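You operate a simulated robot arm through the tools that you are given. There is no shell and no other tool. Be economical: measure what you need, move in short steps, check, and stop when the job is done.

You run a simulated two-armed robot. Do the job below in one go: nothing can be reset, and whatever is moved stays where it is left.

TASK
Pick up the pink ink bottle with one hand, pass it to the other hand and put it on the top of the green table. Put the blue ink cartridge from the top of the wooden cart on the bench top beside the press. Do these in any order. Set down upright: pink ink bottle, blue ink cartridge.

It is judged by the outcome, as a careful person would: the job done as asked, and still so three seconds after it is handed in. It fails if anything else is knocked over, pushed out of place, dropped, spilled or broken.

THE ROBOT
Two 7-joint arms with two-finger parallel grippers on one trunk, on a base that drives. Base frame: it is fixed to the floor where the robot stands at the start and does not move with it; the origin is under the middle of the robot, x ahead of it, y to its left, z up; the surface under the hand at the start is at about z = 660. Units: mm, degrees, N and s.
The left shoulder is at the start at [70, 188, 1115], the right one opposite. With the tool pointing down near the work surface each hand reaches from about 180 to 760 mm from the robot's upright axis, wherever it stands, measured 20 degrees to its own side. Places, roughly: bench top beside the press [400, -6700, 900]; blue ink cartridge [-2750, -8750, 1000]; top of the green table [-1400, -2400, 700]. Payload 3.91 kg a hand.
The tool frame of a hand sits at the grasp point between the pads (the TCP): z along the fingers, y along the line on which they close. The tips reach 30 mm beyond it. Largest opening 110 mm; finger width 20, thickness 10; the body of the gripper, 48 by 112 mm, starts 55 mm behind the TCP.
Orientation is told as [roll, pitch, yaw] about the base's x, y, z axes, in that order, counted from this pose: with the fingers straight down and closing along the base's y, the tool's x points along the base's -x, its y along +y and its z along -z.

THE INTERFACE
- The arms move only by the tool step_arm. It takes "left_increments", "right_increments" or both (then of equal length, played together; a hand with none holds still); each is a list of rows, each a list of 7 numbers: the shift along the base's x, y, z in m, then the turn, a rotation vector about the base's x, y, z in degrees, then the finger opening in m, from 0 to 0.11. In form: [[tx, ty, tz, ax, ay, az, gripper], ...]. A call has 1 to 12 rows; each row is the pose to reach, as a shift and turn from the pose commanded when the call began. A row lasts 0.2 s, in which the tool goes at most 50 mm and 8.6 degrees; a call with a longer step from one row to the next is refused whole, and so is a gripper value outside its range. A pose out of reach is approached as far as the arm can. The call stops where the force on the tool passes 40 N (or 10 N more than at its start, if that is more) or the arm is blocked; 0.2 s more then pass. The fingers move at their own pace (about 72 mm/s each) and stop on an object; they squeeze with about 42 N. The grip force told is the motor's: it shows also when the fingers shut on nothing. Time passes only in rows, and 0.2 s behind the last, so rows that repeat a pose let the fingers close. It gives the time, the measured TCP pose, the force on the tool (base axes), the opening and the grip force at its end, in the units of the frame above (readings bear some noise), with the torque about the TCP (base axes, N m) and any sound that the robot's microphone picked up, and new pictures: "show" is both (left out), scene, wrist or none (wrist: the cameras of the hands that moved).
- Cameras (640 x 400 px; columns grow to the right, rows downward): "scene" is now at [128.5, 29.2, 1333.2]; the picture's right is [0.36, -0.93, 0.00], its down [-0.61, -0.24, -0.76] and it looks along [0.70, 0.28, -0.66] (base axes); focal length 272 px, centre (320, 200). "left" rides on the left gripper at [72, -17, -103] in its tool frame; the picture's right is [0.23, 0.97, 0.00], its down [-0.76, 0.18, -0.62] and it looks along [-0.61, 0.14, 0.78] (tool axes); focal length 222 px, centre (320, 200). "right" rides on the right gripper at [72, 17, -103] in its tool frame; the picture's right is [-0.23, 0.97, 0.00], its down [-0.76, -0.18, -0.62] and it looks along [-0.61, -0.14, 0.78] (tool axes); focal length 222 px, centre (320, 200). There is no depth. A picture from a camera that has moved, and an enlarged one, comes with that camera's place and axes in the base frame and with its lens.
- move_column(by): slides the trunk up (or, below 0, down) by that many mm; the arms and the scene camera ride with it, the base frame stays. It gives what a move gives, with no picture.
- roll_base(legs): drives the robot by 1 to 6 legs, each [ahead, turn to the left] in mm and degrees, along the robot's own axes; the way and the turn of a leg run together, so that a leg with both is an arc; at most 1500 mm and 180 degrees a leg. The arms and the cameras ride along, it lands a little off, and it stops where it bumps. It gives what a move gives, and a new picture of the scene camera.
- aim_head(pan, tilt): turns the head with the scene camera to pan (to the left, within 86 degrees either way) and tilt (down, from -29 to 69), counted from straight ahead of the robot. It gives what a move gives, and a new picture of the scene camera.
- zoom(camera, box): a new picture of the part [left, top, right, bottom] of that camera's present view, enlarged. It takes no simulated time.
- hand_in(): hands the job in; it is judged then, once.

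Go step by step. Nothing tells you exact positions but the pictures and the camera data: compare them with the known pose of the tool, close in by small moves and look again before you grip or let go. The budget is 165 turns and 260 pictures, counting those below and the enlarged ones. Unless the task says otherwise, let go and move clear before handing in, and close with one line.

The tools are called after ">>>" as a command line: name --argument value ..., lists and objects as JSON in quotes. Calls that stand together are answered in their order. step_arm: Moves the arms, as the interface text tells. Its arguments: {"type":"object","properties":{"left_increments":{"type":"array","items":{"type":"array","items":{"type":"number"}}},"right_increments":{"type":"array","items":{"type":"array","items":{"type":"number"}}},"show":{"type":"string","enum":["both","scene","wrist","none"]}},"required":[]} The other tools are called the same way: move_column (by) slides the trunk up or down; roll_base (legs) drives the base; aim_head (pan, tilt) turns the head that bears the scene camera; zoom (camera, box) takes an enlarged picture of a part of a camera's view; hand_in () hands the job in.

At the start:

```text
time: 0.0
left_eef_pos: [443.1, 431.9, 945.3]
left_ee_rot: [0.0, 0.1, 0.0]
left_contact_force: [-0.3, 0.6, -0.2]
left_ft_torque: [0.01, -0.01, 0.0]
left_finger_gap: 109.8
left_gripper_force: 0.2
right_eef_pos: [456.2, -0.4, 906.7]
right_ee_rot: [0.1, 0.0, 0.0]
right_contact_force: [0.0, -0.1, 0.3]
right_ft_torque: [-0.01, 0.02, 0.03]
right_finger_gap: 109.8
right_gripper_force: 0.2
trunk travel left (down, up): [-625.0, 315.0]
robot x, y, heading: [0.1, 1.1, -0.2]
head pan, tilt: [21.4, 41.0]
```

scene: 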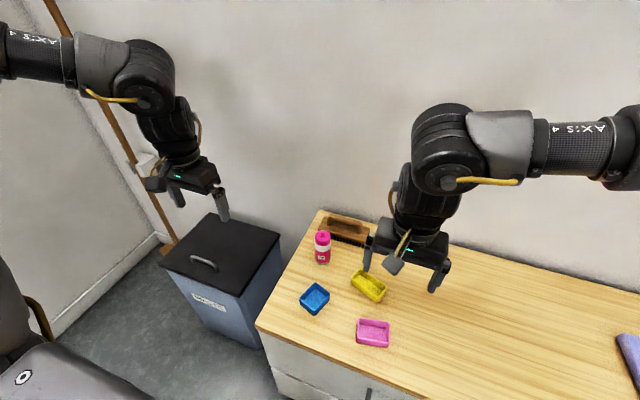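
right: 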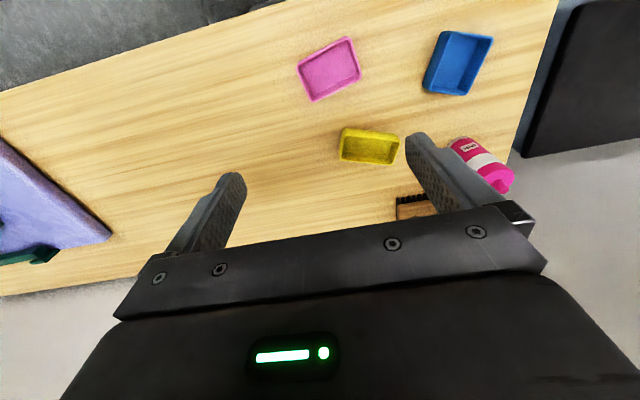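
left: 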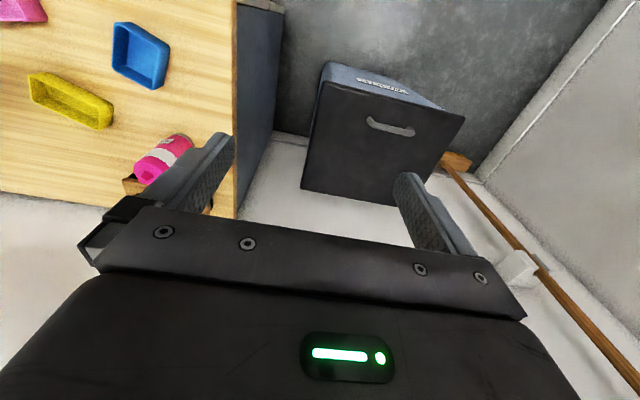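

The pink bottle stands at the left back of the bench, roughly [600, 208, 660]. I'll zoom in to measure it.

>>> zoom --camera "scene" --box '[270, 200, 430, 300]'

>>> zoom --camera "left" --box '[80, 80, 240, 220]'

```text
4.00 times, centred on (350, 250) of scene
camera zoom: at [128.5, 29.2, 1333.2], right [0.36, -0.93, 0.0], down [-0.61, -0.24, -0.76], along [0.7, 0.28, -0.66], focal length 1088 px, centre (200, 0)
```

zoom: 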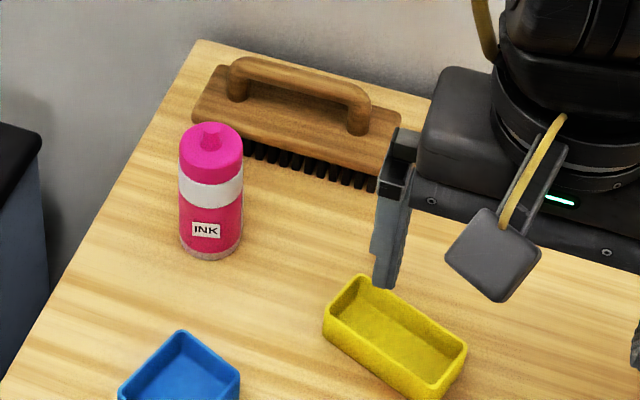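

```text
2.86 times, centred on (160, 150) of left
camera zoom: at [370.0, 415.3, 1047.7], right [-0.23, 0.97, 0.0], down [0.76, 0.18, 0.62], along [0.61, 0.14, -0.78], focal length 635 px, centre (777, 343)
```

zoom: 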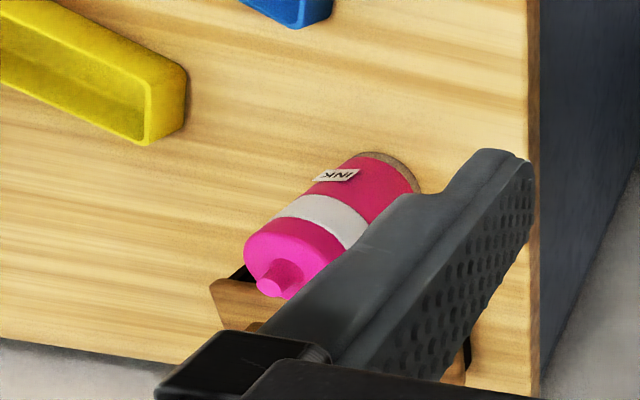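

The bottle's base is near [588, 206] and it is about 46 mm wide and 115 mm tall. I'll bring the left hand above it and move the right hand out to the right.

>>> step_arm --left_increments '[[0.024, -0.038, 0, 0, 0, 0, 0.11], [0.048, -0.075, 0, 0, 0, 0, 0.11], [0.072, -0.113, 0, 0, 0, 0, 0.11], [0.096, -0.15, 0, 0, 0, 0, 0.11], [0.12, -0.188, 0, 0, 0, 0, 0.11], [0.145, -0.226, 0, 0, 0, 0, 0.11], [0.145, -0.226, -0.04, 0, 0, 0, 0.11], [0.145, -0.226, -0.06, 0, 0, 0, 0.11]]' --right_increments '[[0, -0.04, 0, 0, 0, 0, 0.11], [0, -0.08, 0, 0, 0, 0, 0.11], [0, -0.12, 0, 0, 0, 0, 0.11], [0, -0.16, 0, 0, 0, 0, 0.11], [0, -0.2, 0, 0, 0, 0, 0.11], [0, -0.2, 0, 0, 0, 0, 0.11], [0, -0.2, 0, 0, 0, 0, 0.11], [0, -0.2, 0, 0, 0, 0, 0.11]]'

```text
time: 1.8
left_eef_pos: [533.5, 268.3, 917.3]
left_ee_rot: [-0.1, -0.1, 0.0]
left_contact_force: [0.2, 0.0, 0.1]
left_ft_torque: [0.03, -0.04, 0.0]
left_finger_gap: 110.1
left_gripper_force: 0.1
left hand out of reach, approached as far as the arm can: row 5, 6, 7, 8
right_eef_pos: [443.5, -186.4, 906.4]
right_ee_rot: [0.0, -0.1, -0.2]
right_contact_force: [-0.4, -1.0, 1.3]
right_ft_torque: [0.03, 0.0, -0.03]
right_finger_gap: 110.1
right_gripper_force: 0.0
right hand out of reach, approached as far as the arm can: row 5, 6, 7, 8
trunk travel left (down, up): [-625.0, 315.0]
robot x, y, heading: [0.6, -1.8, -0.1]
head pan, tilt: [21.4, 41.0]
camera scene: at [128.0, 28.4, 1333.3], right [0.36, -0.93, 0.0], down [-0.61, -0.24, -0.76], along [0.7, 0.28, -0.66], focal length 272 px, centre (320, 200)
camera right: at [372.1, -170.2, 1009.3], right [0.23, 0.97, 0.0], down [0.76, -0.18, 0.62], along [0.61, -0.14, -0.78], focal length 222 px, centre (320, 200)
camera left: at [460.6, 251.3, 1020.1], right [-0.23, 0.97, 0.0], down [0.76, 0.18, 0.62], along [0.61, 0.14, -0.78], focal length 222 px, centre (320, 200)
```

scene: 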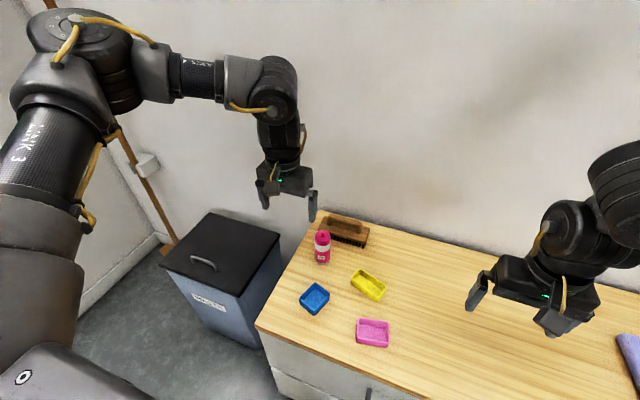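
right: 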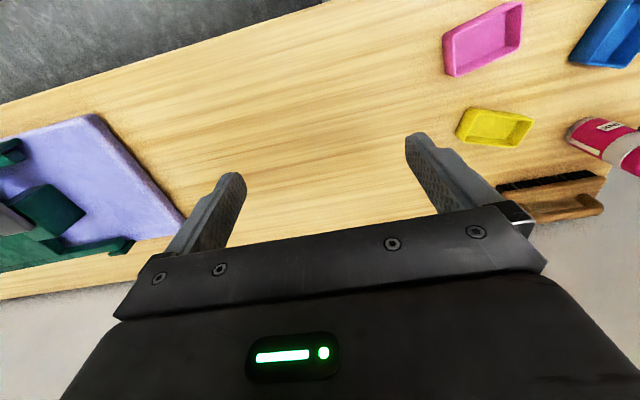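
left: 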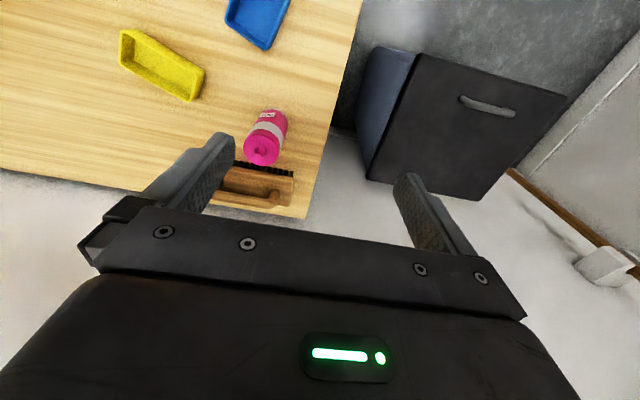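

The left hand stopped short at [533, 268, 917]. I'll command the rest in smaller steps, coming down at the same time.

>>> step_arm --left_increments '[[0.015, -0.015, -0.01, 0, 0, 0, 0.11], [0.03, -0.03, -0.02, 0, 0, 0, 0.11], [0.045, -0.045, -0.03, 0, 0, 0, 0.11], [0.057, -0.059, -0.04, 0, 0, 0, 0.11], [0.057, -0.059, -0.05, 0, 0, 0, 0.11]]' --show "wrist"

```text
time: 3.0
left_eef_pos: [535.1, 275.3, 897.3]
left_ee_rot: [0.0, -0.1, -0.1]
left_contact_force: [0.2, -0.2, -0.4]
left_ft_torque: [0.03, 0.0, -0.03]
left_finger_gap: 110.1
left_gripper_force: 0.0
left hand out of reach, approached as far as the arm can: row 1, 2, 3, 4, 5
right_eef_pos: [443.6, -185.4, 905.1]
right_ee_rot: [-0.1, 0.0, -0.1]
right_contact_force: [0.4, -0.7, -0.8]
right_ft_torque: [-0.02, 0.01, 0.03]
right_finger_gap: 109.7
right_gripper_force: 0.0
trunk travel left (down, up): [-625.0, 315.0]
robot x, y, heading: [3.6, -1.6, -0.2]
head pan, tilt: [21.4, 41.0]
camera left: at [462.3, 259.5, 1000.9], right [-0.23, 0.97, 0.0], down [0.76, 0.18, 0.62], along [0.61, 0.14, -0.78], focal length 222 px, centre (320, 200)
```

left: 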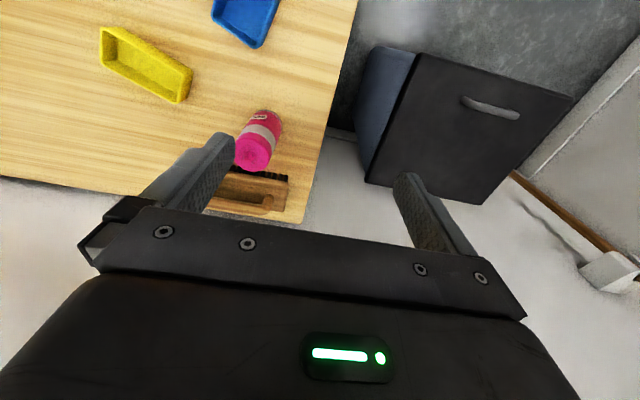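

The reach depends on how far the hand is below the shoulder, so I'll raise the trunk and then lower the hand.

>>> move_column --by 200

>>> step_arm --left_increments '[[0, 0, -0.05, 0, 0, 0, 0.11], [0, 0, -0.1, 0, 0, 0, 0.11], [0, 0, -0.15, 0, 0, 0, 0.11], [0, 0, -0.2, 0, 0, 0, 0.11], [0.025, -0.025, -0.2, 0, 0, 0, 0.11], [0.05, -0.05, -0.2, 0, 0, 0, 0.11], [0.056, -0.065, -0.2, 0, 0, 0, 0.11]]'

```text
time: 5.2
left_eef_pos: [534.9, 276.2, 1097.4]
left_ee_rot: [-0.1, -0.1, -0.1]
left_contact_force: [0.0, 0.0, 0.1]
left_ft_torque: [-0.01, -0.01, 0.04]
left_finger_gap: 110.0
left_gripper_force: 0.0
right_eef_pos: [445.1, -185.3, 1105.5]
right_ee_rot: [-0.1, 0.0, -0.2]
right_contact_force: [-0.4, -0.2, 0.0]
right_ft_torque: [-0.03, -0.03, 0.01]
right_finger_gap: 110.3
right_gripper_force: 0.1
trunk travel left (down, up): [-825.0, 115.0]
robot x, y, heading: [2.4, -3.2, -0.2]
head pan, tilt: [21.4, 41.0]
```

```text
time: 6.8
left_eef_pos: [507.1, 316.2, 1008.1]
left_ee_rot: [-0.2, 0.0, 0.0]
left_contact_force: [-0.7, 0.1, -0.2]
left_ft_torque: [0.01, 0.01, 0.01]
left_finger_gap: 110.1
left_gripper_force: 0.1
left hand out of reach, approached as far as the arm can: row 1, 2, 3, 4, 5, 6, 7
right_eef_pos: [443.8, -186.0, 1104.9]
right_ee_rot: [-0.2, -0.1, -0.2]
right_contact_force: [-0.4, -0.5, 0.3]
right_ft_torque: [0.0, -0.01, 0.0]
right_finger_gap: 109.6
right_gripper_force: 0.0
trunk travel left (down, up): [-825.0, 115.0]
robot x, y, heading: [-1.6, 2.5, 0.1]
head pan, tilt: [21.4, 41.0]
camera scene: at [128.5, 29.5, 1533.2], right [0.36, -0.93, 0.0], down [-0.61, -0.24, -0.76], along [0.7, 0.27, -0.66], focal length 272 px, centre (320, 200)
camera left: at [434.0, 300.3, 1110.9], right [-0.23, 0.97, 0.0], down [0.76, 0.18, 0.62], along [0.61, 0.14, -0.78], focal length 222 px, centre (320, 200)
```

scene: 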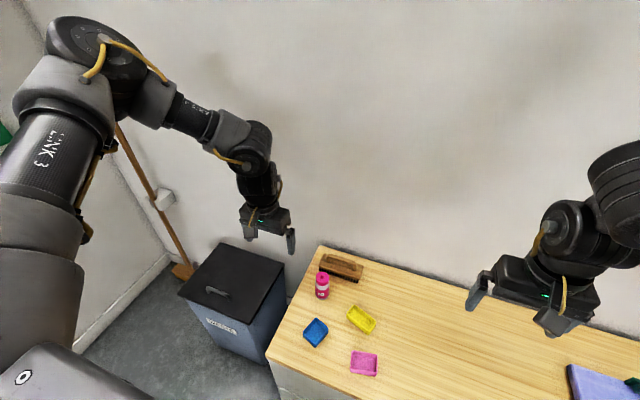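
left: 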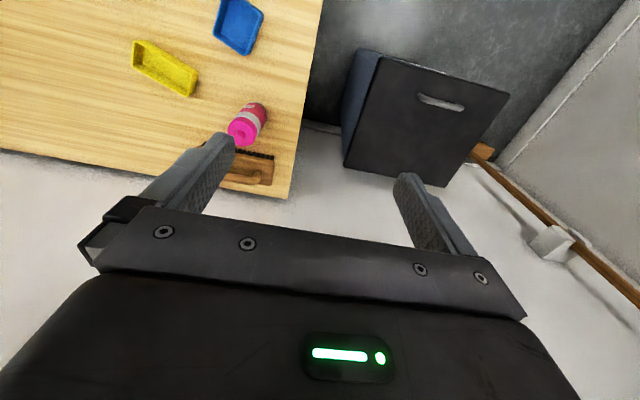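

Both hands seem held by a joint limit, not by stretch. I'll test whether yawing the hands frees them.

>>> step_arm --left_increments '[[0, 0, 0, 0, 0, -8, 0.11], [0, 0, 0, 0, 0, -16, 0.11], [0, 0, 0, 0, 0, -24, 0.11], [0, -0.03, -0.03, 0, 0, -24, 0.11], [0, -0.06, -0.06, 0, 0, -24, 0.11]]' --right_increments '[[0, 0, 0, 0, 0, 8, 0.11], [0, 0, 0, 0, 0, 16, 0.11], [0, 0, 0, 0, 0, 24, 0.11], [0, -0.03, 0, 0, 0, 24, 0.11], [0, -0.06, 0, 0, 0, 24, 0.11]]' --show "scene"

```text
time: 8.2
left_eef_pos: [478.6, 301.0, 1003.7]
left_ee_rot: [-0.1, -0.1, -24.0]
left_contact_force: [-0.4, -0.3, 0.4]
left_ft_torque: [0.0, -0.01, -0.04]
left_finger_gap: 110.1
left_gripper_force: 0.0
left hand out of reach, approached as far as the arm can: row 4, 5
right_eef_pos: [341.6, -186.1, 1123.8]
right_ee_rot: [-2.0, 3.0, 20.6]
right_contact_force: [-0.6, -1.3, 0.3]
right_ft_torque: [-0.01, 0.01, -0.01]
right_finger_gap: 110.0
right_gripper_force: 0.1
right hand out of reach, approached as far as the arm can: row 1, 2, 3, 4, 5
trunk travel left (down, up): [-825.0, 115.0]
robot x, y, heading: [-2.4, 0.6, -0.2]
head pan, tilt: [21.4, 41.0]
stopped in row 5 (right hand): the arm was blocked; the commanded pose is now the measured one
camera scene: at [127.5, 24.2, 1533.5], right [0.36, -0.93, 0.0], down [-0.61, -0.24, -0.76], along [0.7, 0.28, -0.65], focal length 272 px, centre (320, 200)
```

scene: 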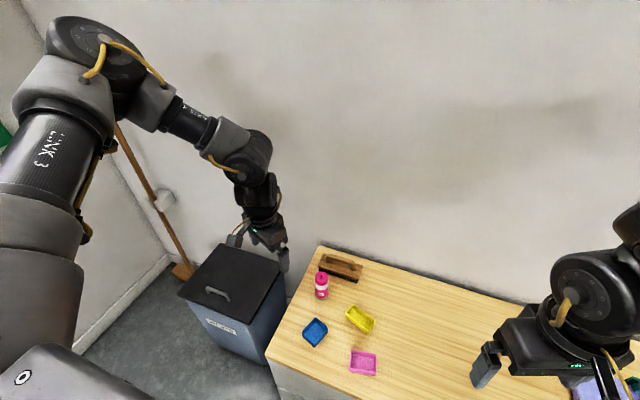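

Turning the right hand by plus yaw made it worse. I'll undo that and test the opposite signs with small moves.

>>> step_arm --left_increments '[[0, 0, 0, 0, 0, 8, 0.11], [0, 0, 0, 0, 0, 16, 0.11], [0, 0, 0, 0, 0, 24, 0.11], [0, 0, 0, 0, 0, 32, 0.11], [0, 0, 0, 0, 0, 40, 0.11], [0, 0, 0, 0, 0, 48, 0.11], [0, 0, -0.03, 0, 0, 48, 0.11], [0, 0, -0.06, 0, 0, 48, 0.11]]' --right_increments '[[0, 0, 0, 0, 0, -8, 0.11], [0, 0, 0, 0, 0, -16, 0.11], [0, 0, 0, 0, 0, -24, 0.11], [0, 0, 0, 0, 0, -32, 0.11], [0, 0, 0, 0, 0, -40, 0.11], [0, 0, 0, 0, 0, -48, 0.11], [0.03, 0, 0, 0, 0, -48, 0.11], [0.06, 0, 0, 0, 0, -48, 0.11]]' --show "scene"

```text
time: 10.0
left_eef_pos: [492.1, 378.5, 984.0]
left_ee_rot: [-0.5, 0.1, 23.3]
left_contact_force: [-0.7, 0.6, -0.6]
left_ft_torque: [-0.02, 0.01, 0.04]
left_finger_gap: 110.0
left_gripper_force: 0.0
left hand out of reach, approached as far as the arm can: row 5, 6, 7, 8
right_eef_pos: [402.2, -180.6, 1121.6]
right_ee_rot: [-2.3, 2.9, -27.4]
right_contact_force: [0.9, 0.3, 0.4]
right_ft_torque: [-0.01, 0.02, 0.02]
right_finger_gap: 110.2
right_gripper_force: 0.0
trunk travel left (down, up): [-825.0, 115.0]
robot x, y, heading: [0.4, -3.3, 0.1]
head pan, tilt: [21.4, 41.0]
camera scene: at [129.7, 29.1, 1533.2], right [0.36, -0.93, 0.0], down [-0.61, -0.24, -0.75], along [0.7, 0.28, -0.66], focal length 272 px, centre (320, 200)
```

scene: 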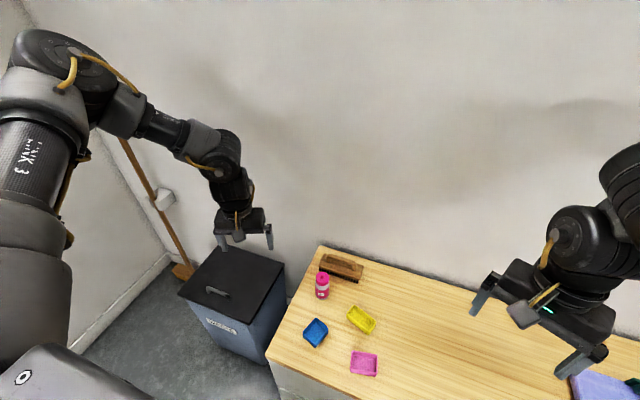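

Next is a clean test of whether commands add to the measured pose: I'll bring the left hand back to yaw 0 and retreat it slightly.

>>> step_arm --left_increments '[[-0.02, 0.01, 0, 0, 0, -8, 0.11], [-0.04, 0.02, 0, 0, 0, -16, 0.11], [-0.06, 0.03, 0, 0, 0, -23.3, 0.11], [-0.06, 0.03, 0, 0, 0, -23.3, 0.11]]' --show "none"

>>> step_arm --left_increments '[[0, 0, -0.04, 0, 0, 0, 0.11], [0, 0, -0.08, 0, 0, 0, 0.11], [0, 0, -0.12, 0, 0, 0, 0.11], [0, 0, -0.12, 0, 0, 0, 0.11]]' --show "none"

```text
time: 11.0
left_eef_pos: [430.5, 410.6, 986.7]
left_ee_rot: [-0.1, -0.2, 0.6]
left_contact_force: [0.2, 0.5, 1.2]
left_ft_torque: [0.03, 0.02, -0.01]
left_finger_gap: 109.8
left_gripper_force: 0.1
right_eef_pos: [401.4, -182.3, 1121.7]
right_ee_rot: [-2.1, 3.1, -27.3]
right_contact_force: [0.4, -0.3, 0.3]
right_ft_torque: [0.01, 0.03, -0.02]
right_finger_gap: 109.8
right_gripper_force: 0.0
trunk travel left (down, up): [-825.0, 115.0]
robot x, y, heading: [0.4, -2.1, 0.3]
head pan, tilt: [21.4, 41.0]
```

```text
time: 12.0
left_eef_pos: [421.3, 423.4, 920.1]
left_ee_rot: [-0.3, -0.2, 0.9]
left_contact_force: [-0.6, 0.0, 0.4]
left_ft_torque: [-0.01, 0.0, -0.02]
left_finger_gap: 110.1
left_gripper_force: 0.2
left hand out of reach, approached as far as the arm can: row 2, 3, 4
right_eef_pos: [402.7, -179.7, 1122.4]
right_ee_rot: [-2.3, 3.0, -27.4]
right_contact_force: [0.4, -0.2, -0.5]
right_ft_torque: [-0.03, 0.01, 0.0]
right_finger_gap: 110.0
right_gripper_force: 0.0
trunk travel left (down, up): [-825.0, 115.0]
robot x, y, heading: [-2.0, -4.2, 0.2]
head pan, tilt: [21.4, 41.0]
```

The left hand's limit is a 470 mm sphere round the shoulder, which suggests the elbow is stuck. I'll test whether the right arm can stretch further.

>>> step_arm --right_increments '[[0.04, 0, -0.02, 0, 0, 0, 0.11], [0.08, 0, -0.04, 0, 0, 0, 0.11], [0.12, 0, -0.06, 0, 0, 0, 0.11], [0.16, 0, -0.08, 0, 0, 0, 0.11], [0.2, 0, -0.1, 0, 0, 0, 0.11], [0.22, 0, -0.14, 0, 0, 0, 0.11], [0.24, 0, -0.18, 0, 0, 0, 0.11], [0.24, 0, -0.22, 0, 0, 0, 0.11]]' --show "scene"

>>> aim_head --pan 50 --tilt 30

```text
time: 13.8
left_eef_pos: [421.7, 422.6, 921.9]
left_ee_rot: [-0.2, -0.1, 0.7]
left_contact_force: [0.1, 0.7, -0.4]
left_ft_torque: [0.03, -0.01, -0.02]
left_finger_gap: 110.0
left_gripper_force: 0.0
right_eef_pos: [624.0, -171.6, 909.8]
right_ee_rot: [-2.0, 2.7, -27.6]
right_contact_force: [-1.1, -0.7, 0.1]
right_ft_torque: [0.0, 0.03, -0.03]
right_finger_gap: 109.9
right_gripper_force: 0.0
right hand out of reach, approached as far as the arm can: row 7, 8
trunk travel left (down, up): [-825.0, 115.0]
robot x, y, heading: [-1.7, 1.8, 0.0]
head pan, tilt: [21.4, 41.0]
camera scene: at [129.0, 29.6, 1533.3], right [0.37, -0.93, 0.0], down [-0.61, -0.24, -0.75], along [0.7, 0.28, -0.66], focal length 272 px, centre (320, 200)
```

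scene: 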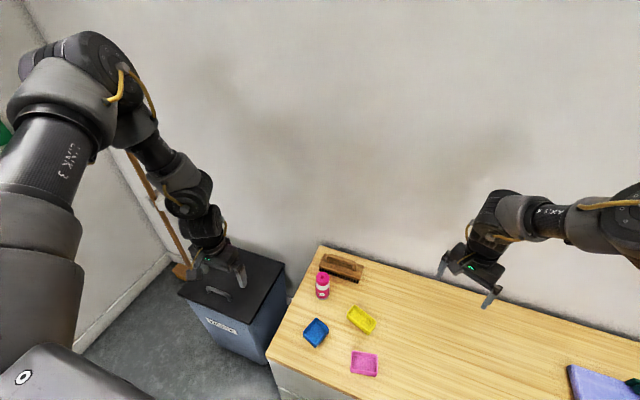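

```text
time: 14.7
left_eef_pos: [423.0, 422.6, 920.9]
left_ee_rot: [-0.1, 0.0, 0.7]
left_contact_force: [-0.6, -0.1, 1.0]
left_ft_torque: [0.01, 0.01, 0.01]
left_finger_gap: 109.8
left_gripper_force: 0.0
right_eef_pos: [622.5, -170.8, 911.0]
right_ee_rot: [-2.1, 2.8, -27.5]
right_contact_force: [0.4, -0.2, 0.5]
right_ft_torque: [0.0, 0.0, -0.01]
right_finger_gap: 110.1
right_gripper_force: 0.0
trunk travel left (down, up): [-825.0, 115.0]
robot x, y, heading: [-1.2, 3.4, 0.1]
head pan, tilt: [50.0, 30.0]
camera scene: at [108.1, 67.8, 1550.0], right [0.77, -0.64, 0.0], down [-0.32, -0.38, -0.87], along [0.56, 0.66, -0.5], focal length 272 px, centre (320, 200)
```

scene: 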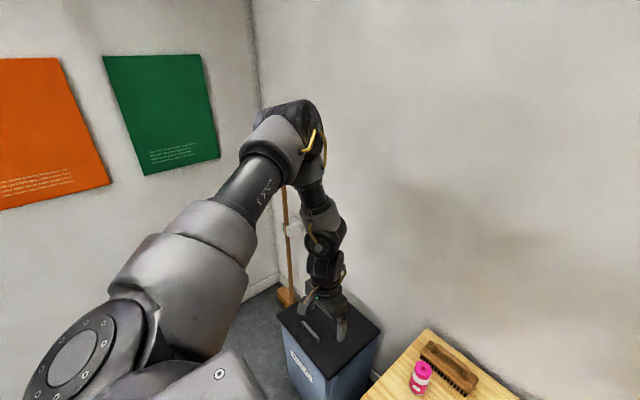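

The right arm reaches well, so the left one is just in a poor elbow pose. I'll try a larger negative yaw on the left hand while moving it inward and up.

>>> step_arm --left_increments '[[-0.02, -0.02, 0.02, 0, 0, -8, 0.11], [-0.03, -0.04, 0.04, 0, 0, -16, 0.11], [-0.03, -0.06, 0.06, 0, 0, -24, 0.11], [-0.03, -0.08, 0.08, 0, 0, -32, 0.11], [-0.03, -0.1, 0.08, 0, 0, -40, 0.11], [-0.03, -0.12, 0.08, 0, 0, -48, 0.11], [-0.03, -0.14, 0.08, 0, 0, -56, 0.11], [0.01, -0.14, 0.05, 0, 0, -56, 0.11], [0.05, -0.14, 0.02, 0, 0, -56, 0.11], [0.09, -0.14, -0.01, 0, 0, -56, 0.11], [0.13, -0.14, -0.04, 0, 0, -56, 0.11], [0.16, -0.14, -0.08, 0, 0, -56, 0.11]]' --show "scene"

```text
time: 17.3
left_eef_pos: [501.6, 348.1, 979.4]
left_ee_rot: [-0.1, -0.1, -55.3]
left_contact_force: [-0.1, 0.1, -0.2]
left_ft_torque: [-0.01, 0.05, -0.01]
left_finger_gap: 109.7
left_gripper_force: 0.0
left hand out of reach, approached as far as the arm can: row 8, 9, 10, 11, 12
right_eef_pos: [623.4, -171.5, 910.2]
right_ee_rot: [-2.1, 2.8, -27.4]
right_contact_force: [0.8, -0.4, 0.4]
right_ft_torque: [-0.01, 0.02, 0.04]
right_finger_gap: 110.2
right_gripper_force: 0.1
trunk travel left (down, up): [-825.0, 115.0]
robot x, y, heading: [-3.5, 0.8, -0.1]
head pan, tilt: [50.0, 30.0]
camera scene: at [108.4, 68.3, 1550.0], right [0.77, -0.64, 0.0], down [-0.32, -0.38, -0.87], along [0.56, 0.66, -0.5], focal length 272 px, centre (320, 200)
```

scene: 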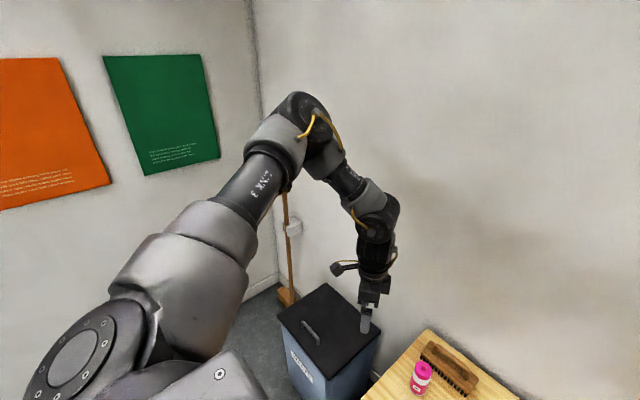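

The left arm keeps stopping on a short reach sphere, while the right reaches further. I'll retract both hands and turn the robot 40° left so the right arm can pick the bottle.

>>> step_arm --left_increments '[[-0.04, 0, 0.0, 0, 0, 8, 0.11], [-0.08, 0, 0.0, 0, 0, 16, 0.11], [-0.12, 0, 0.0, 0, 0, 24, 0.11], [-0.12, 0, 0, 0, 0, 32, 0.11], [-0.12, 0, 0, 0, 0, 40, 0.11]]' --right_increments '[[-0.04, 0, 0.02, 0, 0, 0, 0.11], [-0.08, 0, 0.04, 0, 0, 0, 0.11], [-0.12, 0, 0.04, 0, 0, 0, 0.11], [-0.15, 0, 0.04, 0, 0, 0, 0.11], [-0.15, 0, 0.04, 0, 0, 0, 0.11]]' --show "none"

>>> roll_base --legs '[[0, 40]]'

>>> aim_head --pan -15 --tilt 48

```text
time: 18.5
left_eef_pos: [380.7, 345.6, 976.7]
left_ee_rot: [-0.2, -0.1, -15.1]
left_contact_force: [0.0, -0.6, 0.5]
left_ft_torque: [0.0, 0.0, -0.01]
left_finger_gap: 109.7
left_gripper_force: 0.0
right_eef_pos: [475.0, -173.3, 950.7]
right_ee_rot: [-2.2, 3.1, -27.3]
right_contact_force: [1.2, 0.0, 0.5]
right_ft_torque: [0.0, 0.01, -0.01]
right_finger_gap: 110.2
right_gripper_force: 0.1
trunk travel left (down, up): [-825.0, 115.0]
robot x, y, heading: [-3.8, 2.1, 0.0]
head pan, tilt: [50.0, 30.0]
```

```text
time: 20.8
left_eef_pos: [73.1, 508.9, 977.4]
left_ee_rot: [-0.1, -0.1, 24.5]
left_contact_force: [0.2, 0.6, 0.6]
left_ft_torque: [0.02, -0.02, -0.01]
left_finger_gap: 110.1
left_gripper_force: 0.1
right_eef_pos: [475.5, 170.1, 950.4]
right_ee_rot: [-2.3, 2.9, 12.4]
right_contact_force: [-0.7, 0.0, -0.1]
right_ft_torque: [-0.01, 0.01, 0.0]
right_finger_gap: 110.0
right_gripper_force: 0.0
trunk travel left (down, up): [-825.0, 115.0]
robot x, y, heading: [0.5, 2.0, 39.9]
head pan, tilt: [50.0, 30.0]
camera scene: at [39.0, 120.6, 1550.0], right [1.0, 0.0, 0.0], down [0.0, -0.5, -0.87], along [0.0, 0.87, -0.5], focal length 272 px, centre (320, 200)
```

scene: 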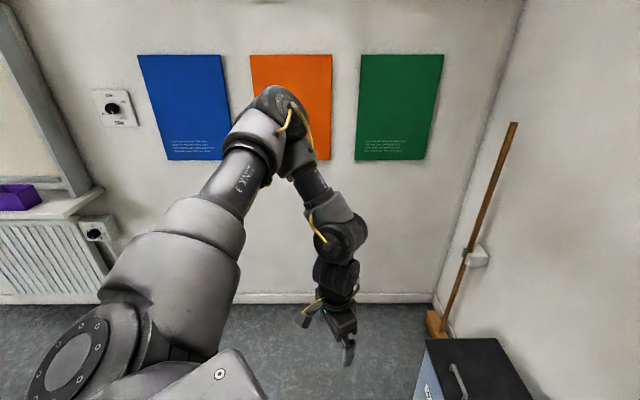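

```text
time: 22.1
left_eef_pos: [71.8, 510.3, 976.3]
left_ee_rot: [-0.2, -0.2, 24.5]
left_contact_force: [-0.1, -0.2, 0.0]
left_ft_torque: [0.02, 0.01, 0.02]
left_finger_gap: 109.9
left_gripper_force: 0.0
right_eef_pos: [474.5, 169.7, 951.5]
right_ee_rot: [-2.3, 3.0, 12.5]
right_contact_force: [0.2, -0.2, -0.1]
right_ft_torque: [0.0, -0.01, 0.01]
right_finger_gap: 110.0
right_gripper_force: 0.0
trunk travel left (down, up): [-825.0, 115.0]
robot x, y, heading: [2.6, -0.9, 39.9]
head pan, tilt: [-15.0, 48.0]
camera scene: at [109.7, 63.8, 1523.2], right [0.42, -0.91, 0.0], down [-0.67, -0.31, -0.67], along [0.61, 0.28, -0.74], focal length 272 px, centre (320, 200)
```

scene: 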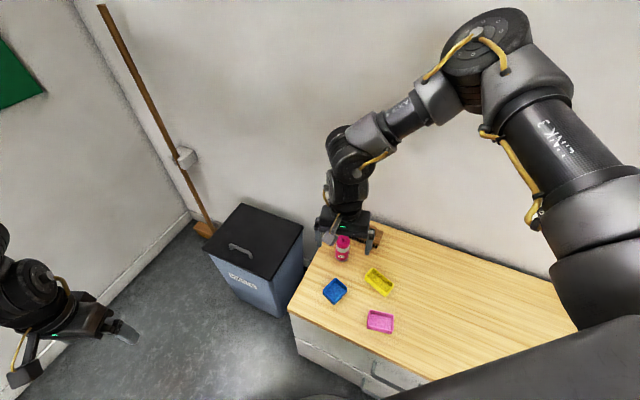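

The right arm is now well placed. I'll move its hand level and above the bottle, then check the view.

>>> step_arm --right_increments '[[0.03, 0.01, 0.01, 1.1, -1.5, -6, 0.11], [0.06, 0.02, 0.02, 2.3, -3, -12, 0.11], [0.09, 0.03, 0.02, 2.3, -3, -12, 0.11], [0.115, 0.038, 0.02, 2.3, -3, -12, 0.11], [0.115, 0.038, 0.02, 2.3, -3, -12, 0.11]]' --show "wrist"

```text
time: 23.3
left_eef_pos: [71.1, 509.5, 977.4]
left_ee_rot: [-0.3, 0.0, 24.5]
left_contact_force: [0.4, 0.2, 0.4]
left_ft_torque: [0.02, 0.01, -0.01]
left_finger_gap: 110.1
left_gripper_force: 0.0
right_eef_pos: [590.0, 206.8, 971.1]
right_ee_rot: [-0.2, -0.2, 0.5]
right_contact_force: [-0.5, 0.7, 0.6]
right_ft_torque: [0.0, 0.0, -0.04]
right_finger_gap: 110.0
right_gripper_force: 0.0
trunk travel left (down, up): [-825.0, 115.0]
robot x, y, heading: [2.3, -3.6, 39.7]
head pan, tilt: [-15.0, 48.0]
camera right: at [516.7, 222.9, 1073.7], right [0.22, 0.98, 0.0], down [0.76, -0.17, 0.63], along [0.61, -0.14, -0.78], focal length 222 px, centre (320, 200)
```

right: 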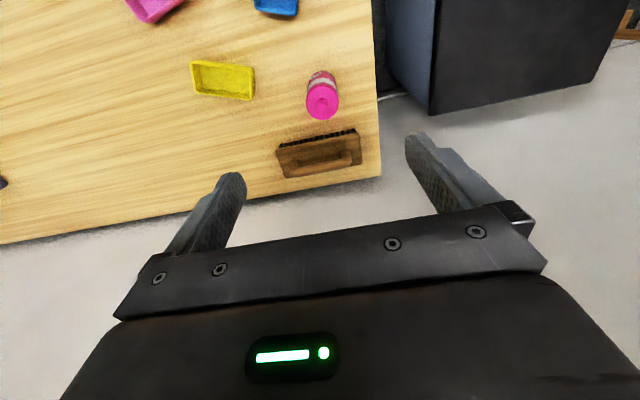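

By this view the bottle is at about [595, 206]. I'll lower the trunk so the fingertips come to the level of its cap, then look again.

>>> move_column --by -140

>>> step_arm --right_increments '[[0.004, 0, 0, 0, 0, 0, 0.11]]'

```text
time: 25.0
left_eef_pos: [71.4, 508.4, 836.8]
left_ee_rot: [-0.1, -0.1, 24.6]
left_contact_force: [0.6, -0.5, 1.0]
left_ft_torque: [-0.03, -0.01, -0.01]
left_finger_gap: 110.0
left_gripper_force: 0.1
right_eef_pos: [588.7, 207.6, 829.4]
right_ee_rot: [-0.1, -0.3, 0.5]
right_contact_force: [0.5, 0.3, 0.5]
right_ft_torque: [0.0, -0.03, 0.02]
right_finger_gap: 110.1
right_gripper_force: 0.1
trunk travel left (down, up): [-685.0, 255.0]
robot x, y, heading: [0.9, 0.1, 39.7]
head pan, tilt: [-15.0, 48.0]
```

```text
time: 25.4
left_eef_pos: [73.2, 510.4, 838.3]
left_ee_rot: [-0.2, -0.1, 24.5]
left_contact_force: [0.1, 0.6, 0.5]
left_ft_torque: [0.02, 0.01, 0.01]
left_finger_gap: 110.0
left_gripper_force: 0.1
right_eef_pos: [593.6, 206.4, 830.1]
right_ee_rot: [-0.3, -0.2, 0.5]
right_contact_force: [0.1, 0.3, 0.3]
right_ft_torque: [-0.01, -0.01, 0.01]
right_finger_gap: 109.9
right_gripper_force: 0.0
trunk travel left (down, up): [-685.0, 255.0]
robot x, y, heading: [-0.6, 1.9, 39.6]
head pan, tilt: [-15.0, 48.0]
camera scene: at [110.1, 63.6, 1383.2], right [0.42, -0.91, 0.0], down [-0.67, -0.31, -0.67], along [0.61, 0.28, -0.74], focal length 272 px, centre (320, 200)
camera right: at [521.0, 222.9, 933.0], right [0.22, 0.98, 0.0], down [0.76, -0.17, 0.63], along [0.61, -0.14, -0.78], focal length 222 px, centre (320, 200)
```

scene: 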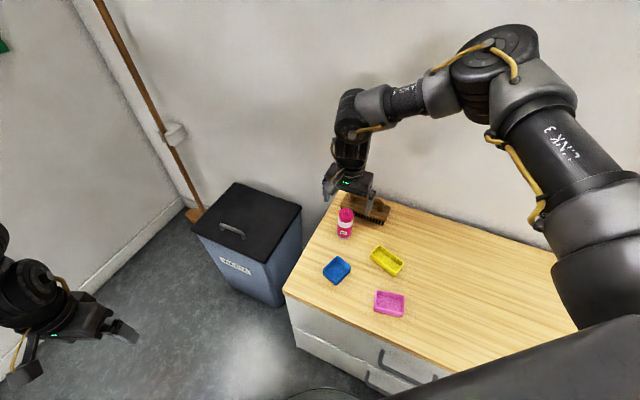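
right: 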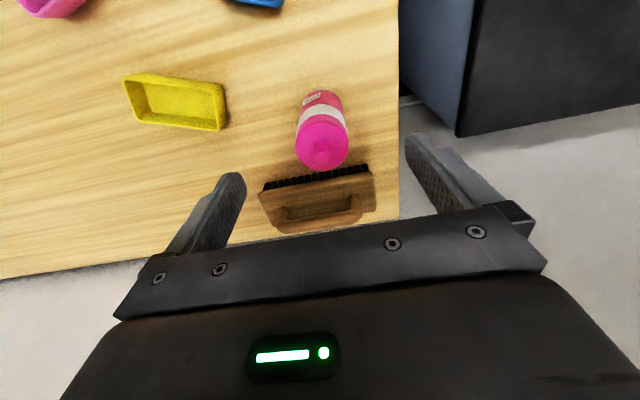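

The hand is centred over the bottle at about [594, 206]. I'll go down to a TCP height of 745, stepping gently.

>>> step_arm --right_increments '[[0.002, 0, -0.03, 0, 0, 0, 0.11], [0.002, 0, -0.06, 0, 0, 0, 0.11], [0.002, 0, -0.085, 0, 0, 0, 0.11], [0.002, 0, -0.085, 0, 0, 0, 0.11]]'

```text
time: 26.4
left_eef_pos: [71.9, 509.0, 837.3]
left_ee_rot: [-0.2, -0.1, 24.6]
left_contact_force: [-0.4, -0.7, 1.3]
left_ft_torque: [-0.01, 0.02, 0.0]
left_finger_gap: 109.8
left_gripper_force: 0.1
right_eef_pos: [596.0, 208.2, 745.4]
right_ee_rot: [-0.1, -0.3, 0.5]
right_contact_force: [-0.2, 0.4, -0.4]
right_ft_torque: [0.02, -0.01, 0.01]
right_finger_gap: 109.8
right_gripper_force: 0.1
trunk travel left (down, up): [-685.0, 255.0]
robot x, y, heading: [-0.8, 1.0, 40.0]
head pan, tilt: [-15.0, 48.0]
camera scene: at [109.7, 63.4, 1383.2], right [0.42, -0.91, 0.0], down [-0.67, -0.31, -0.67], along [0.61, 0.28, -0.74], focal length 272 px, centre (320, 200)
camera right: at [523.4, 224.1, 848.7], right [0.22, 0.98, 0.0], down [0.76, -0.17, 0.63], along [0.61, -0.14, -0.78], focal length 222 px, centre (320, 200)
```

scene: 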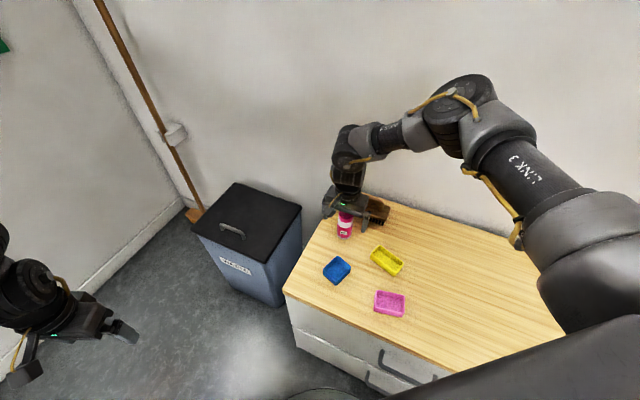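
right: 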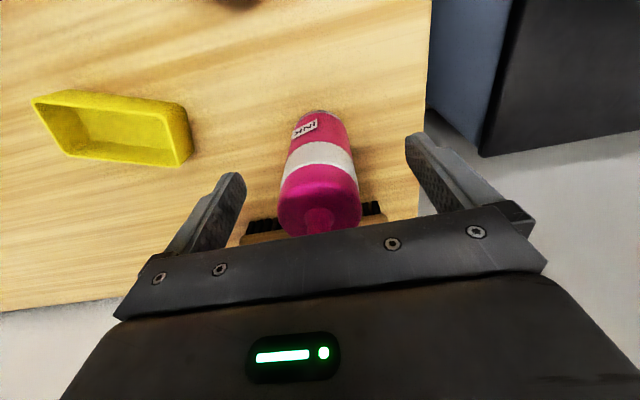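

The bottle lies between the pads, so I'll close on it.

>>> step_arm --right_increments '[[-0.002, 0, 0, 0, 0, 0, 0.07], [-0.002, 0, 0, 0, 0, 0, 0.04], [-0.002, 0, 0, 0, 0, 0, 0.03], [-0.002, 0, 0, 0, 0, 0, 0.03], [-0.002, 0, 0, 0, 0, 0, 0.03]]' --show "wrist"

```text
time: 27.6
left_eef_pos: [72.2, 510.3, 837.4]
left_ee_rot: [-0.2, -0.1, 24.5]
left_contact_force: [0.0, -0.6, -0.5]
left_ft_torque: [-0.01, 0.0, 0.0]
left_finger_gap: 109.8
left_gripper_force: 0.0
right_eef_pos: [595.3, 207.4, 746.6]
right_ee_rot: [-0.3, -0.3, 0.4]
right_contact_force: [-0.1, -0.2, 0.0]
right_ft_torque: [0.0, 0.02, 0.0]
right_finger_gap: 44.9
right_gripper_force: 42.0
trunk travel left (down, up): [-685.0, 255.0]
robot x, y, heading: [1.9, 1.8, 39.7]
head pan, tilt: [-15.0, 48.0]
camera right: at [521.4, 224.1, 849.1], right [0.22, 0.98, 0.0], down [0.76, -0.17, 0.63], along [0.61, -0.14, -0.78], focal length 222 px, centre (320, 200)
```

right: 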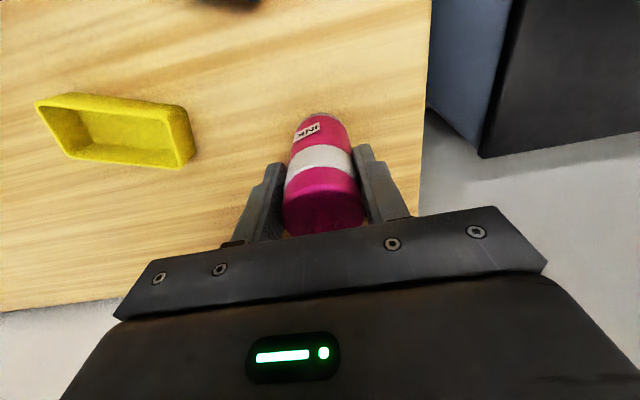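

The bottle is gripped, with a gap of 44.9 mm. I'll lift it straight up and bring it back in front of the robot for the hand-over.

>>> step_arm --right_increments '[[0, 0, 0.03, 0, 0, 0, 0.03], [0, 0, 0.07, 0, 0, 0, 0.03], [0, 0, 0.11, 0, 0, 0, 0.03], [0, 0, 0.155, 0, 0, 0, 0.03], [-0.04, 0.02, 0.155, 0, 0, 0, 0.03], [-0.08, 0.04, 0.155, 0, 0, 0, 0.03], [-0.12, 0.06, 0.155, 0, 0, 0, 0.03], [-0.16, 0.08, 0.155, 0, 0, 0, 0.03], [-0.2, 0.1, 0.155, 0, 0, 0, 0.03], [-0.24, 0.12, 0.155, 0, 0, 0, 0.03], [-0.253, 0.132, 0.155, 0, 0, 0, 0.03], [-0.253, 0.132, 0.155, 0, 0, 0, 0.03]]'

```text
time: 30.2
left_eef_pos: [72.7, 508.9, 837.3]
left_ee_rot: [-0.1, -0.1, 24.5]
left_contact_force: [-0.2, 0.3, -1.2]
left_ft_torque: [0.0, -0.03, 0.01]
left_finger_gap: 110.3
left_gripper_force: 0.1
right_eef_pos: [340.5, 339.5, 898.7]
right_ee_rot: [-0.3, -0.2, 0.6]
right_contact_force: [0.3, -0.6, -1.4]
right_ft_torque: [0.0, 0.02, 0.04]
right_finger_gap: 44.8
right_gripper_force: 42.3
trunk travel left (down, up): [-685.0, 255.0]
robot x, y, heading: [-3.7, -1.1, 39.9]
head pan, tilt: [-15.0, 48.0]
camera scene: at [110.1, 63.3, 1383.2], right [0.42, -0.91, 0.0], down [-0.67, -0.31, -0.67], along [0.61, 0.28, -0.74], focal length 272 px, centre (320, 200)
camera right: at [267.6, 354.8, 1003.1], right [0.22, 0.98, 0.0], down [0.76, -0.17, 0.63], along [0.61, -0.14, -0.78], focal length 222 px, centre (320, 200)
```

scene: 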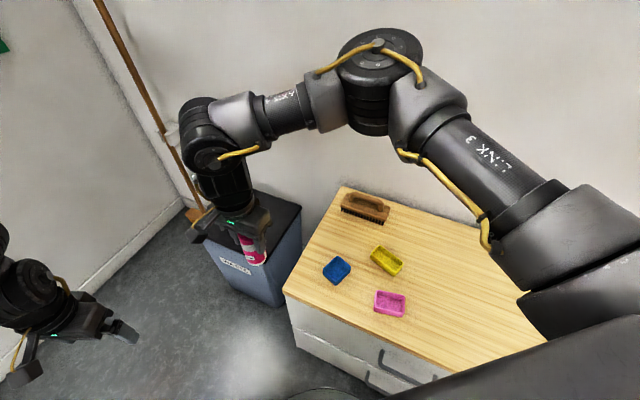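
right: 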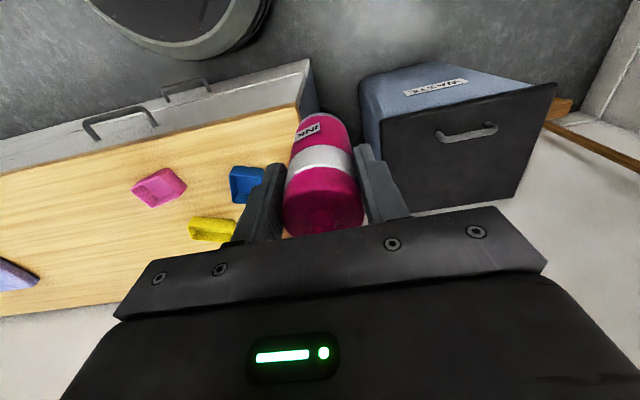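

Now I'll prepare the left hand for the hand-over. It will come along base +x with the fingers pitched 45° and take the lower part of the bottle, so I yaw it to 0 first.

>>> step_arm --left_increments '[[0.02, -0.02, 0.015, 0, 0, -8, 0.11], [0.04, -0.04, 0.03, 0, 0, -16, 0.11], [0.06, -0.06, 0.045, 0, 0, -24.5, 0.11], [0.06, -0.06, 0.045, 0, 0, -24.5, 0.11]]' --show "none"

>>> step_arm --left_increments '[[0, -0.01, 0, 0, -8, 0, 0.11], [0, -0.02, 0, 0, -16, 0, 0.11], [0, -0.03, 0, 0, -24, 0, 0.11], [0, -0.04, 0, 0, -32, 0, 0.11], [0, -0.05, 0, 0, -40, 0, 0.11], [0, -0.06, 0, 0, -45, 0, 0.11], [0, -0.06, 0, 0, -45, 0, 0.11]]'

```text
time: 31.2
left_eef_pos: [132.0, 447.5, 882.1]
left_ee_rot: [-0.2, -0.1, 0.0]
left_contact_force: [-0.4, 0.1, 0.7]
left_ft_torque: [-0.03, 0.01, 0.03]
left_finger_gap: 110.2
left_gripper_force: 0.0
right_eef_pos: [341.3, 339.0, 900.5]
right_ee_rot: [-0.3, -0.2, 0.5]
right_contact_force: [0.6, 0.4, -1.9]
right_ft_torque: [-0.03, 0.03, 0.0]
right_finger_gap: 44.8
right_gripper_force: 42.3
trunk travel left (down, up): [-685.0, 255.0]
robot x, y, heading: [0.2, 0.6, 40.0]
head pan, tilt: [-15.0, 48.0]
```

```text
time: 32.8
left_eef_pos: [146.9, 448.1, 891.3]
left_ee_rot: [-0.3, -45.0, 0.1]
left_contact_force: [0.3, 0.4, 0.3]
left_ft_torque: [0.02, 0.0, 0.0]
left_finger_gap: 109.8
left_gripper_force: 0.0
left hand out of reach, approached as far as the arm can: row 3, 4, 5, 6, 7
right_eef_pos: [341.8, 340.3, 898.3]
right_ee_rot: [-0.3, -0.1, 0.5]
right_contact_force: [0.8, 0.4, -1.4]
right_ft_torque: [0.01, 0.05, -0.04]
right_finger_gap: 44.5
right_gripper_force: 42.0
trunk travel left (down, up): [-685.0, 255.0]
robot x, y, heading: [1.4, -1.0, 39.6]
head pan, tilt: [-15.0, 48.0]
camera scene: at [112.3, 64.7, 1382.9], right [0.42, -0.91, 0.0], down [-0.68, -0.31, -0.67], along [0.61, 0.28, -0.74], focal length 272 px, centre (320, 200)
camera left: at [23.7, 432.4, 912.5], right [-0.16, 0.97, -0.16], down [0.1, 0.18, 0.98], along [0.98, 0.14, -0.12], focal length 222 px, centre (320, 200)
```

scene: 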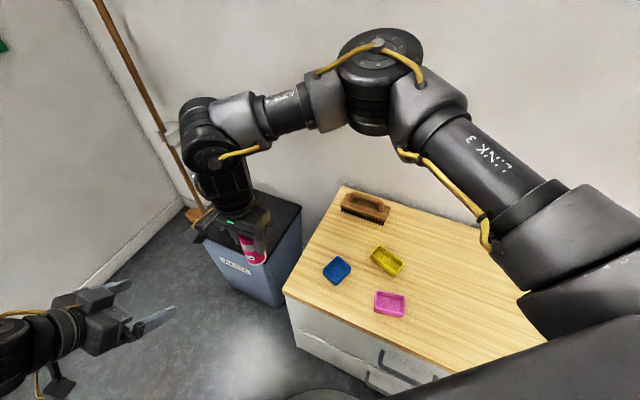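
left: 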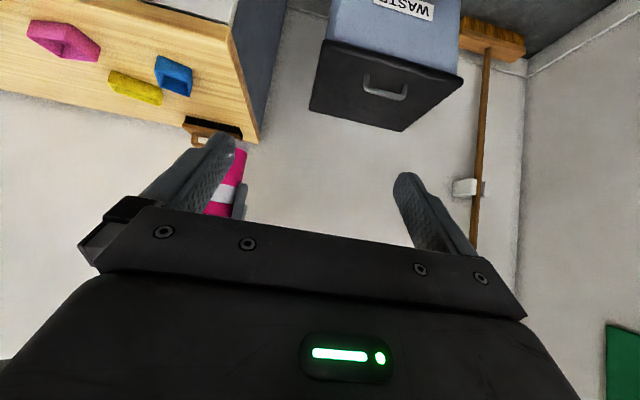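

The left hand stopped at y = 448. I'll see whether it can move on toward the bottle's line from here.

>>> step_arm --left_increments '[[0.02, -0.02, -0.01, 0, 0, 0, 0.11], [0.03, -0.05, -0.02, 0, 0, 0, 0.11], [0.03, -0.08, -0.03, 0, 0, 0, 0.11], [0.03, -0.107, -0.04, 0, 0, 0, 0.11], [0.03, -0.107, -0.04, 0, 0, 0, 0.11]]' --show "scene"

>>> aim_head --pan 30 --tilt 45

```text
time: 34.0
left_eef_pos: [167.0, 442.5, 894.5]
left_ee_rot: [-0.1, -45.2, 0.0]
left_contact_force: [0.7, 0.3, 0.5]
left_ft_torque: [-0.01, -0.03, 0.01]
left_finger_gap: 109.7
left_gripper_force: 0.0
left hand out of reach, approached as far as the arm can: row 1, 2, 3, 4, 5
right_eef_pos: [340.2, 339.2, 900.8]
right_ee_rot: [-0.2, -0.3, 0.5]
right_contact_force: [-0.2, -0.3, -0.3]
right_ft_torque: [-0.03, 0.01, -0.03]
right_finger_gap: 44.8
right_gripper_force: 41.9
trunk travel left (down, up): [-685.0, 255.0]
robot x, y, heading: [0.1, 0.7, 40.1]
head pan, tilt: [-15.0, 48.0]
camera scene: at [109.1, 63.9, 1383.3], right [0.42, -0.91, 0.0], down [-0.67, -0.31, -0.67], along [0.61, 0.28, -0.74], focal length 272 px, centre (320, 200)
```

scene: 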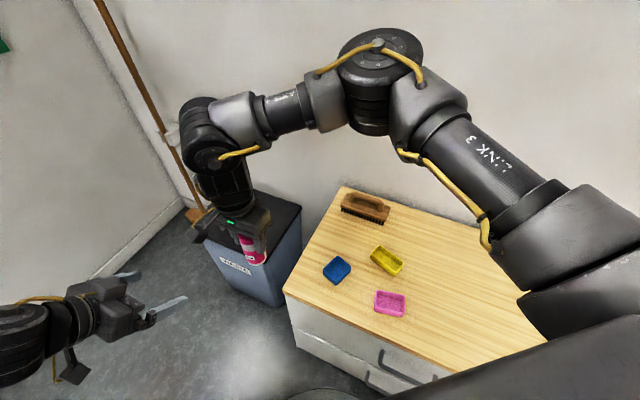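

```text
time: 35.1
left_eef_pos: [167.4, 442.0, 894.6]
left_ee_rot: [-0.2, -45.1, 0.0]
left_contact_force: [-0.1, 0.3, -0.2]
left_ft_torque: [0.01, 0.0, -0.02]
left_finger_gap: 110.0
left_gripper_force: 0.0
right_eef_pos: [339.6, 338.5, 900.8]
right_ee_rot: [-0.3, -0.4, 0.5]
right_contact_force: [-0.3, -0.1, -0.2]
right_ft_torque: [0.0, -0.01, 0.02]
right_finger_gap: 45.0
right_gripper_force: 42.3
trunk travel left (down, up): [-685.0, 255.0]
robot x, y, heading: [-0.1, 0.9, 40.0]
head pan, tilt: [30.0, 45.0]
camera scene: at [66.3, 107.0, 1387.4], right [0.94, -0.35, 0.0], down [-0.24, -0.66, -0.71], along [0.24, 0.66, -0.71], focal length 272 px, centre (320, 200)
```

scene: 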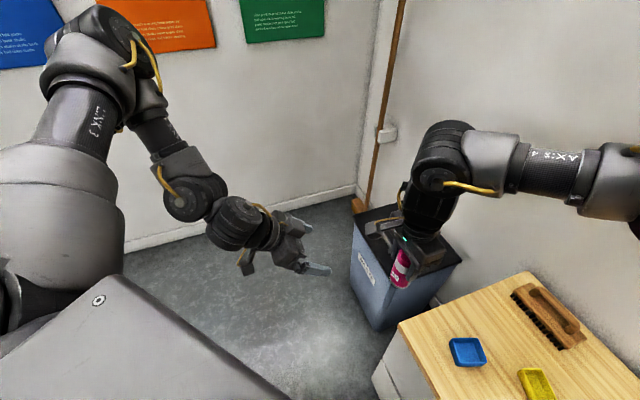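

The left arm won't come further inward, so I'll bring the bottle to it with the right hand. First I line it up at y = 442, about 120 mm in front of the left fingers.

>>> step_arm --right_increments '[[-0.005, 0.02, 0.02, 0, 0, 0, 0.03], [-0.01, 0.04, 0.045, 0, 0, 0, 0.03], [-0.02, 0.065, 0.045, 0, 0, 0, 0.03], [-0.025, 0.085, 0.045, 0, 0, 0, 0.03], [-0.03, 0.103, 0.045, 0, 0, 0, 0.03], [-0.03, 0.103, 0.045, 0, 0, 0, 0.03]]'

>>> zoom --camera "left" --box '[0, 0, 640, 400]'

```text
time: 36.5
left_eef_pos: [167.4, 442.0, 894.5]
left_ee_rot: [-0.2, -45.3, 0.0]
left_contact_force: [-0.1, -0.2, 0.5]
left_ft_torque: [0.02, 0.0, 0.0]
left_finger_gap: 110.1
left_gripper_force: 0.1
right_eef_pos: [315.3, 428.8, 945.9]
right_ee_rot: [-0.1, -0.3, 0.5]
right_contact_force: [-0.3, 0.2, -0.8]
right_ft_torque: [-0.01, -0.02, 0.0]
right_finger_gap: 44.8
right_gripper_force: 42.0
right hand out of reach, approached as far as the arm can: row 5, 6
trunk travel left (down, up): [-685.0, 255.0]
robot x, y, heading: [1.0, -3.6, 40.0]
head pan, tilt: [30.0, 45.0]
camera scene: at [65.7, 106.9, 1387.4], right [0.94, -0.34, 0.0], down [-0.24, -0.66, -0.71], along [0.24, 0.66, -0.71], focal length 272 px, centre (320, 200)
camera right: at [242.0, 443.2, 1048.7], right [0.22, 0.98, 0.0], down [0.76, -0.17, 0.63], along [0.61, -0.14, -0.78], focal length 222 px, centre (320, 200)
```

scene: 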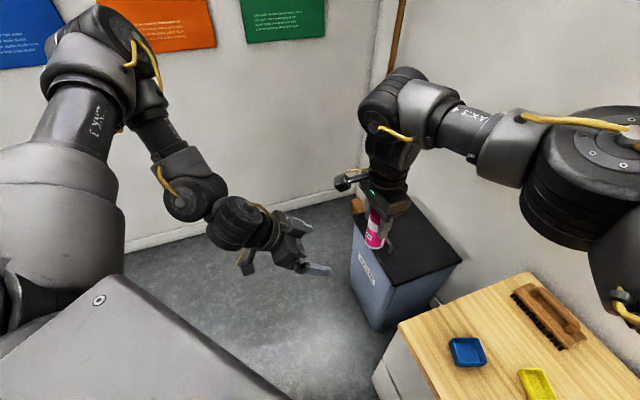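
right: 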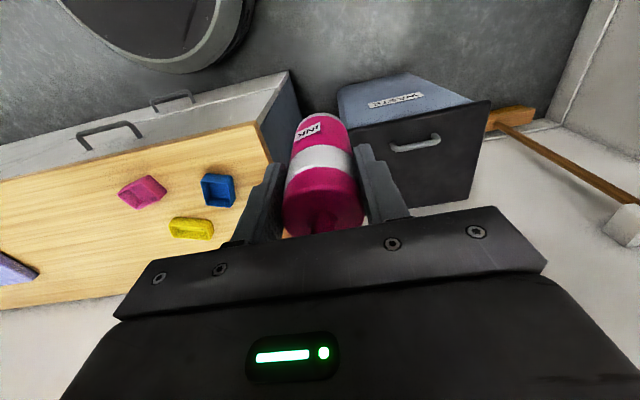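

```text
1.00 times, centred on (320, 200) of left (not enlarged: the box is as wide or as high as the picture)
camera zoom: at [43.0, 426.3, 916.2], right [-0.16, 0.97, -0.16], down [0.1, 0.18, 0.98], along [0.98, 0.14, -0.12], focal length 222 px, centre (320, 200)
```

zoom: 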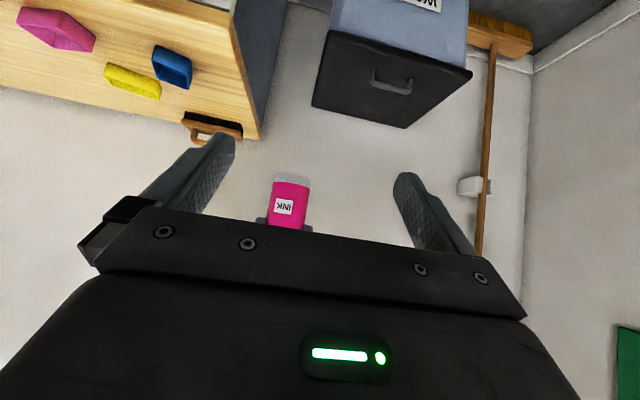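

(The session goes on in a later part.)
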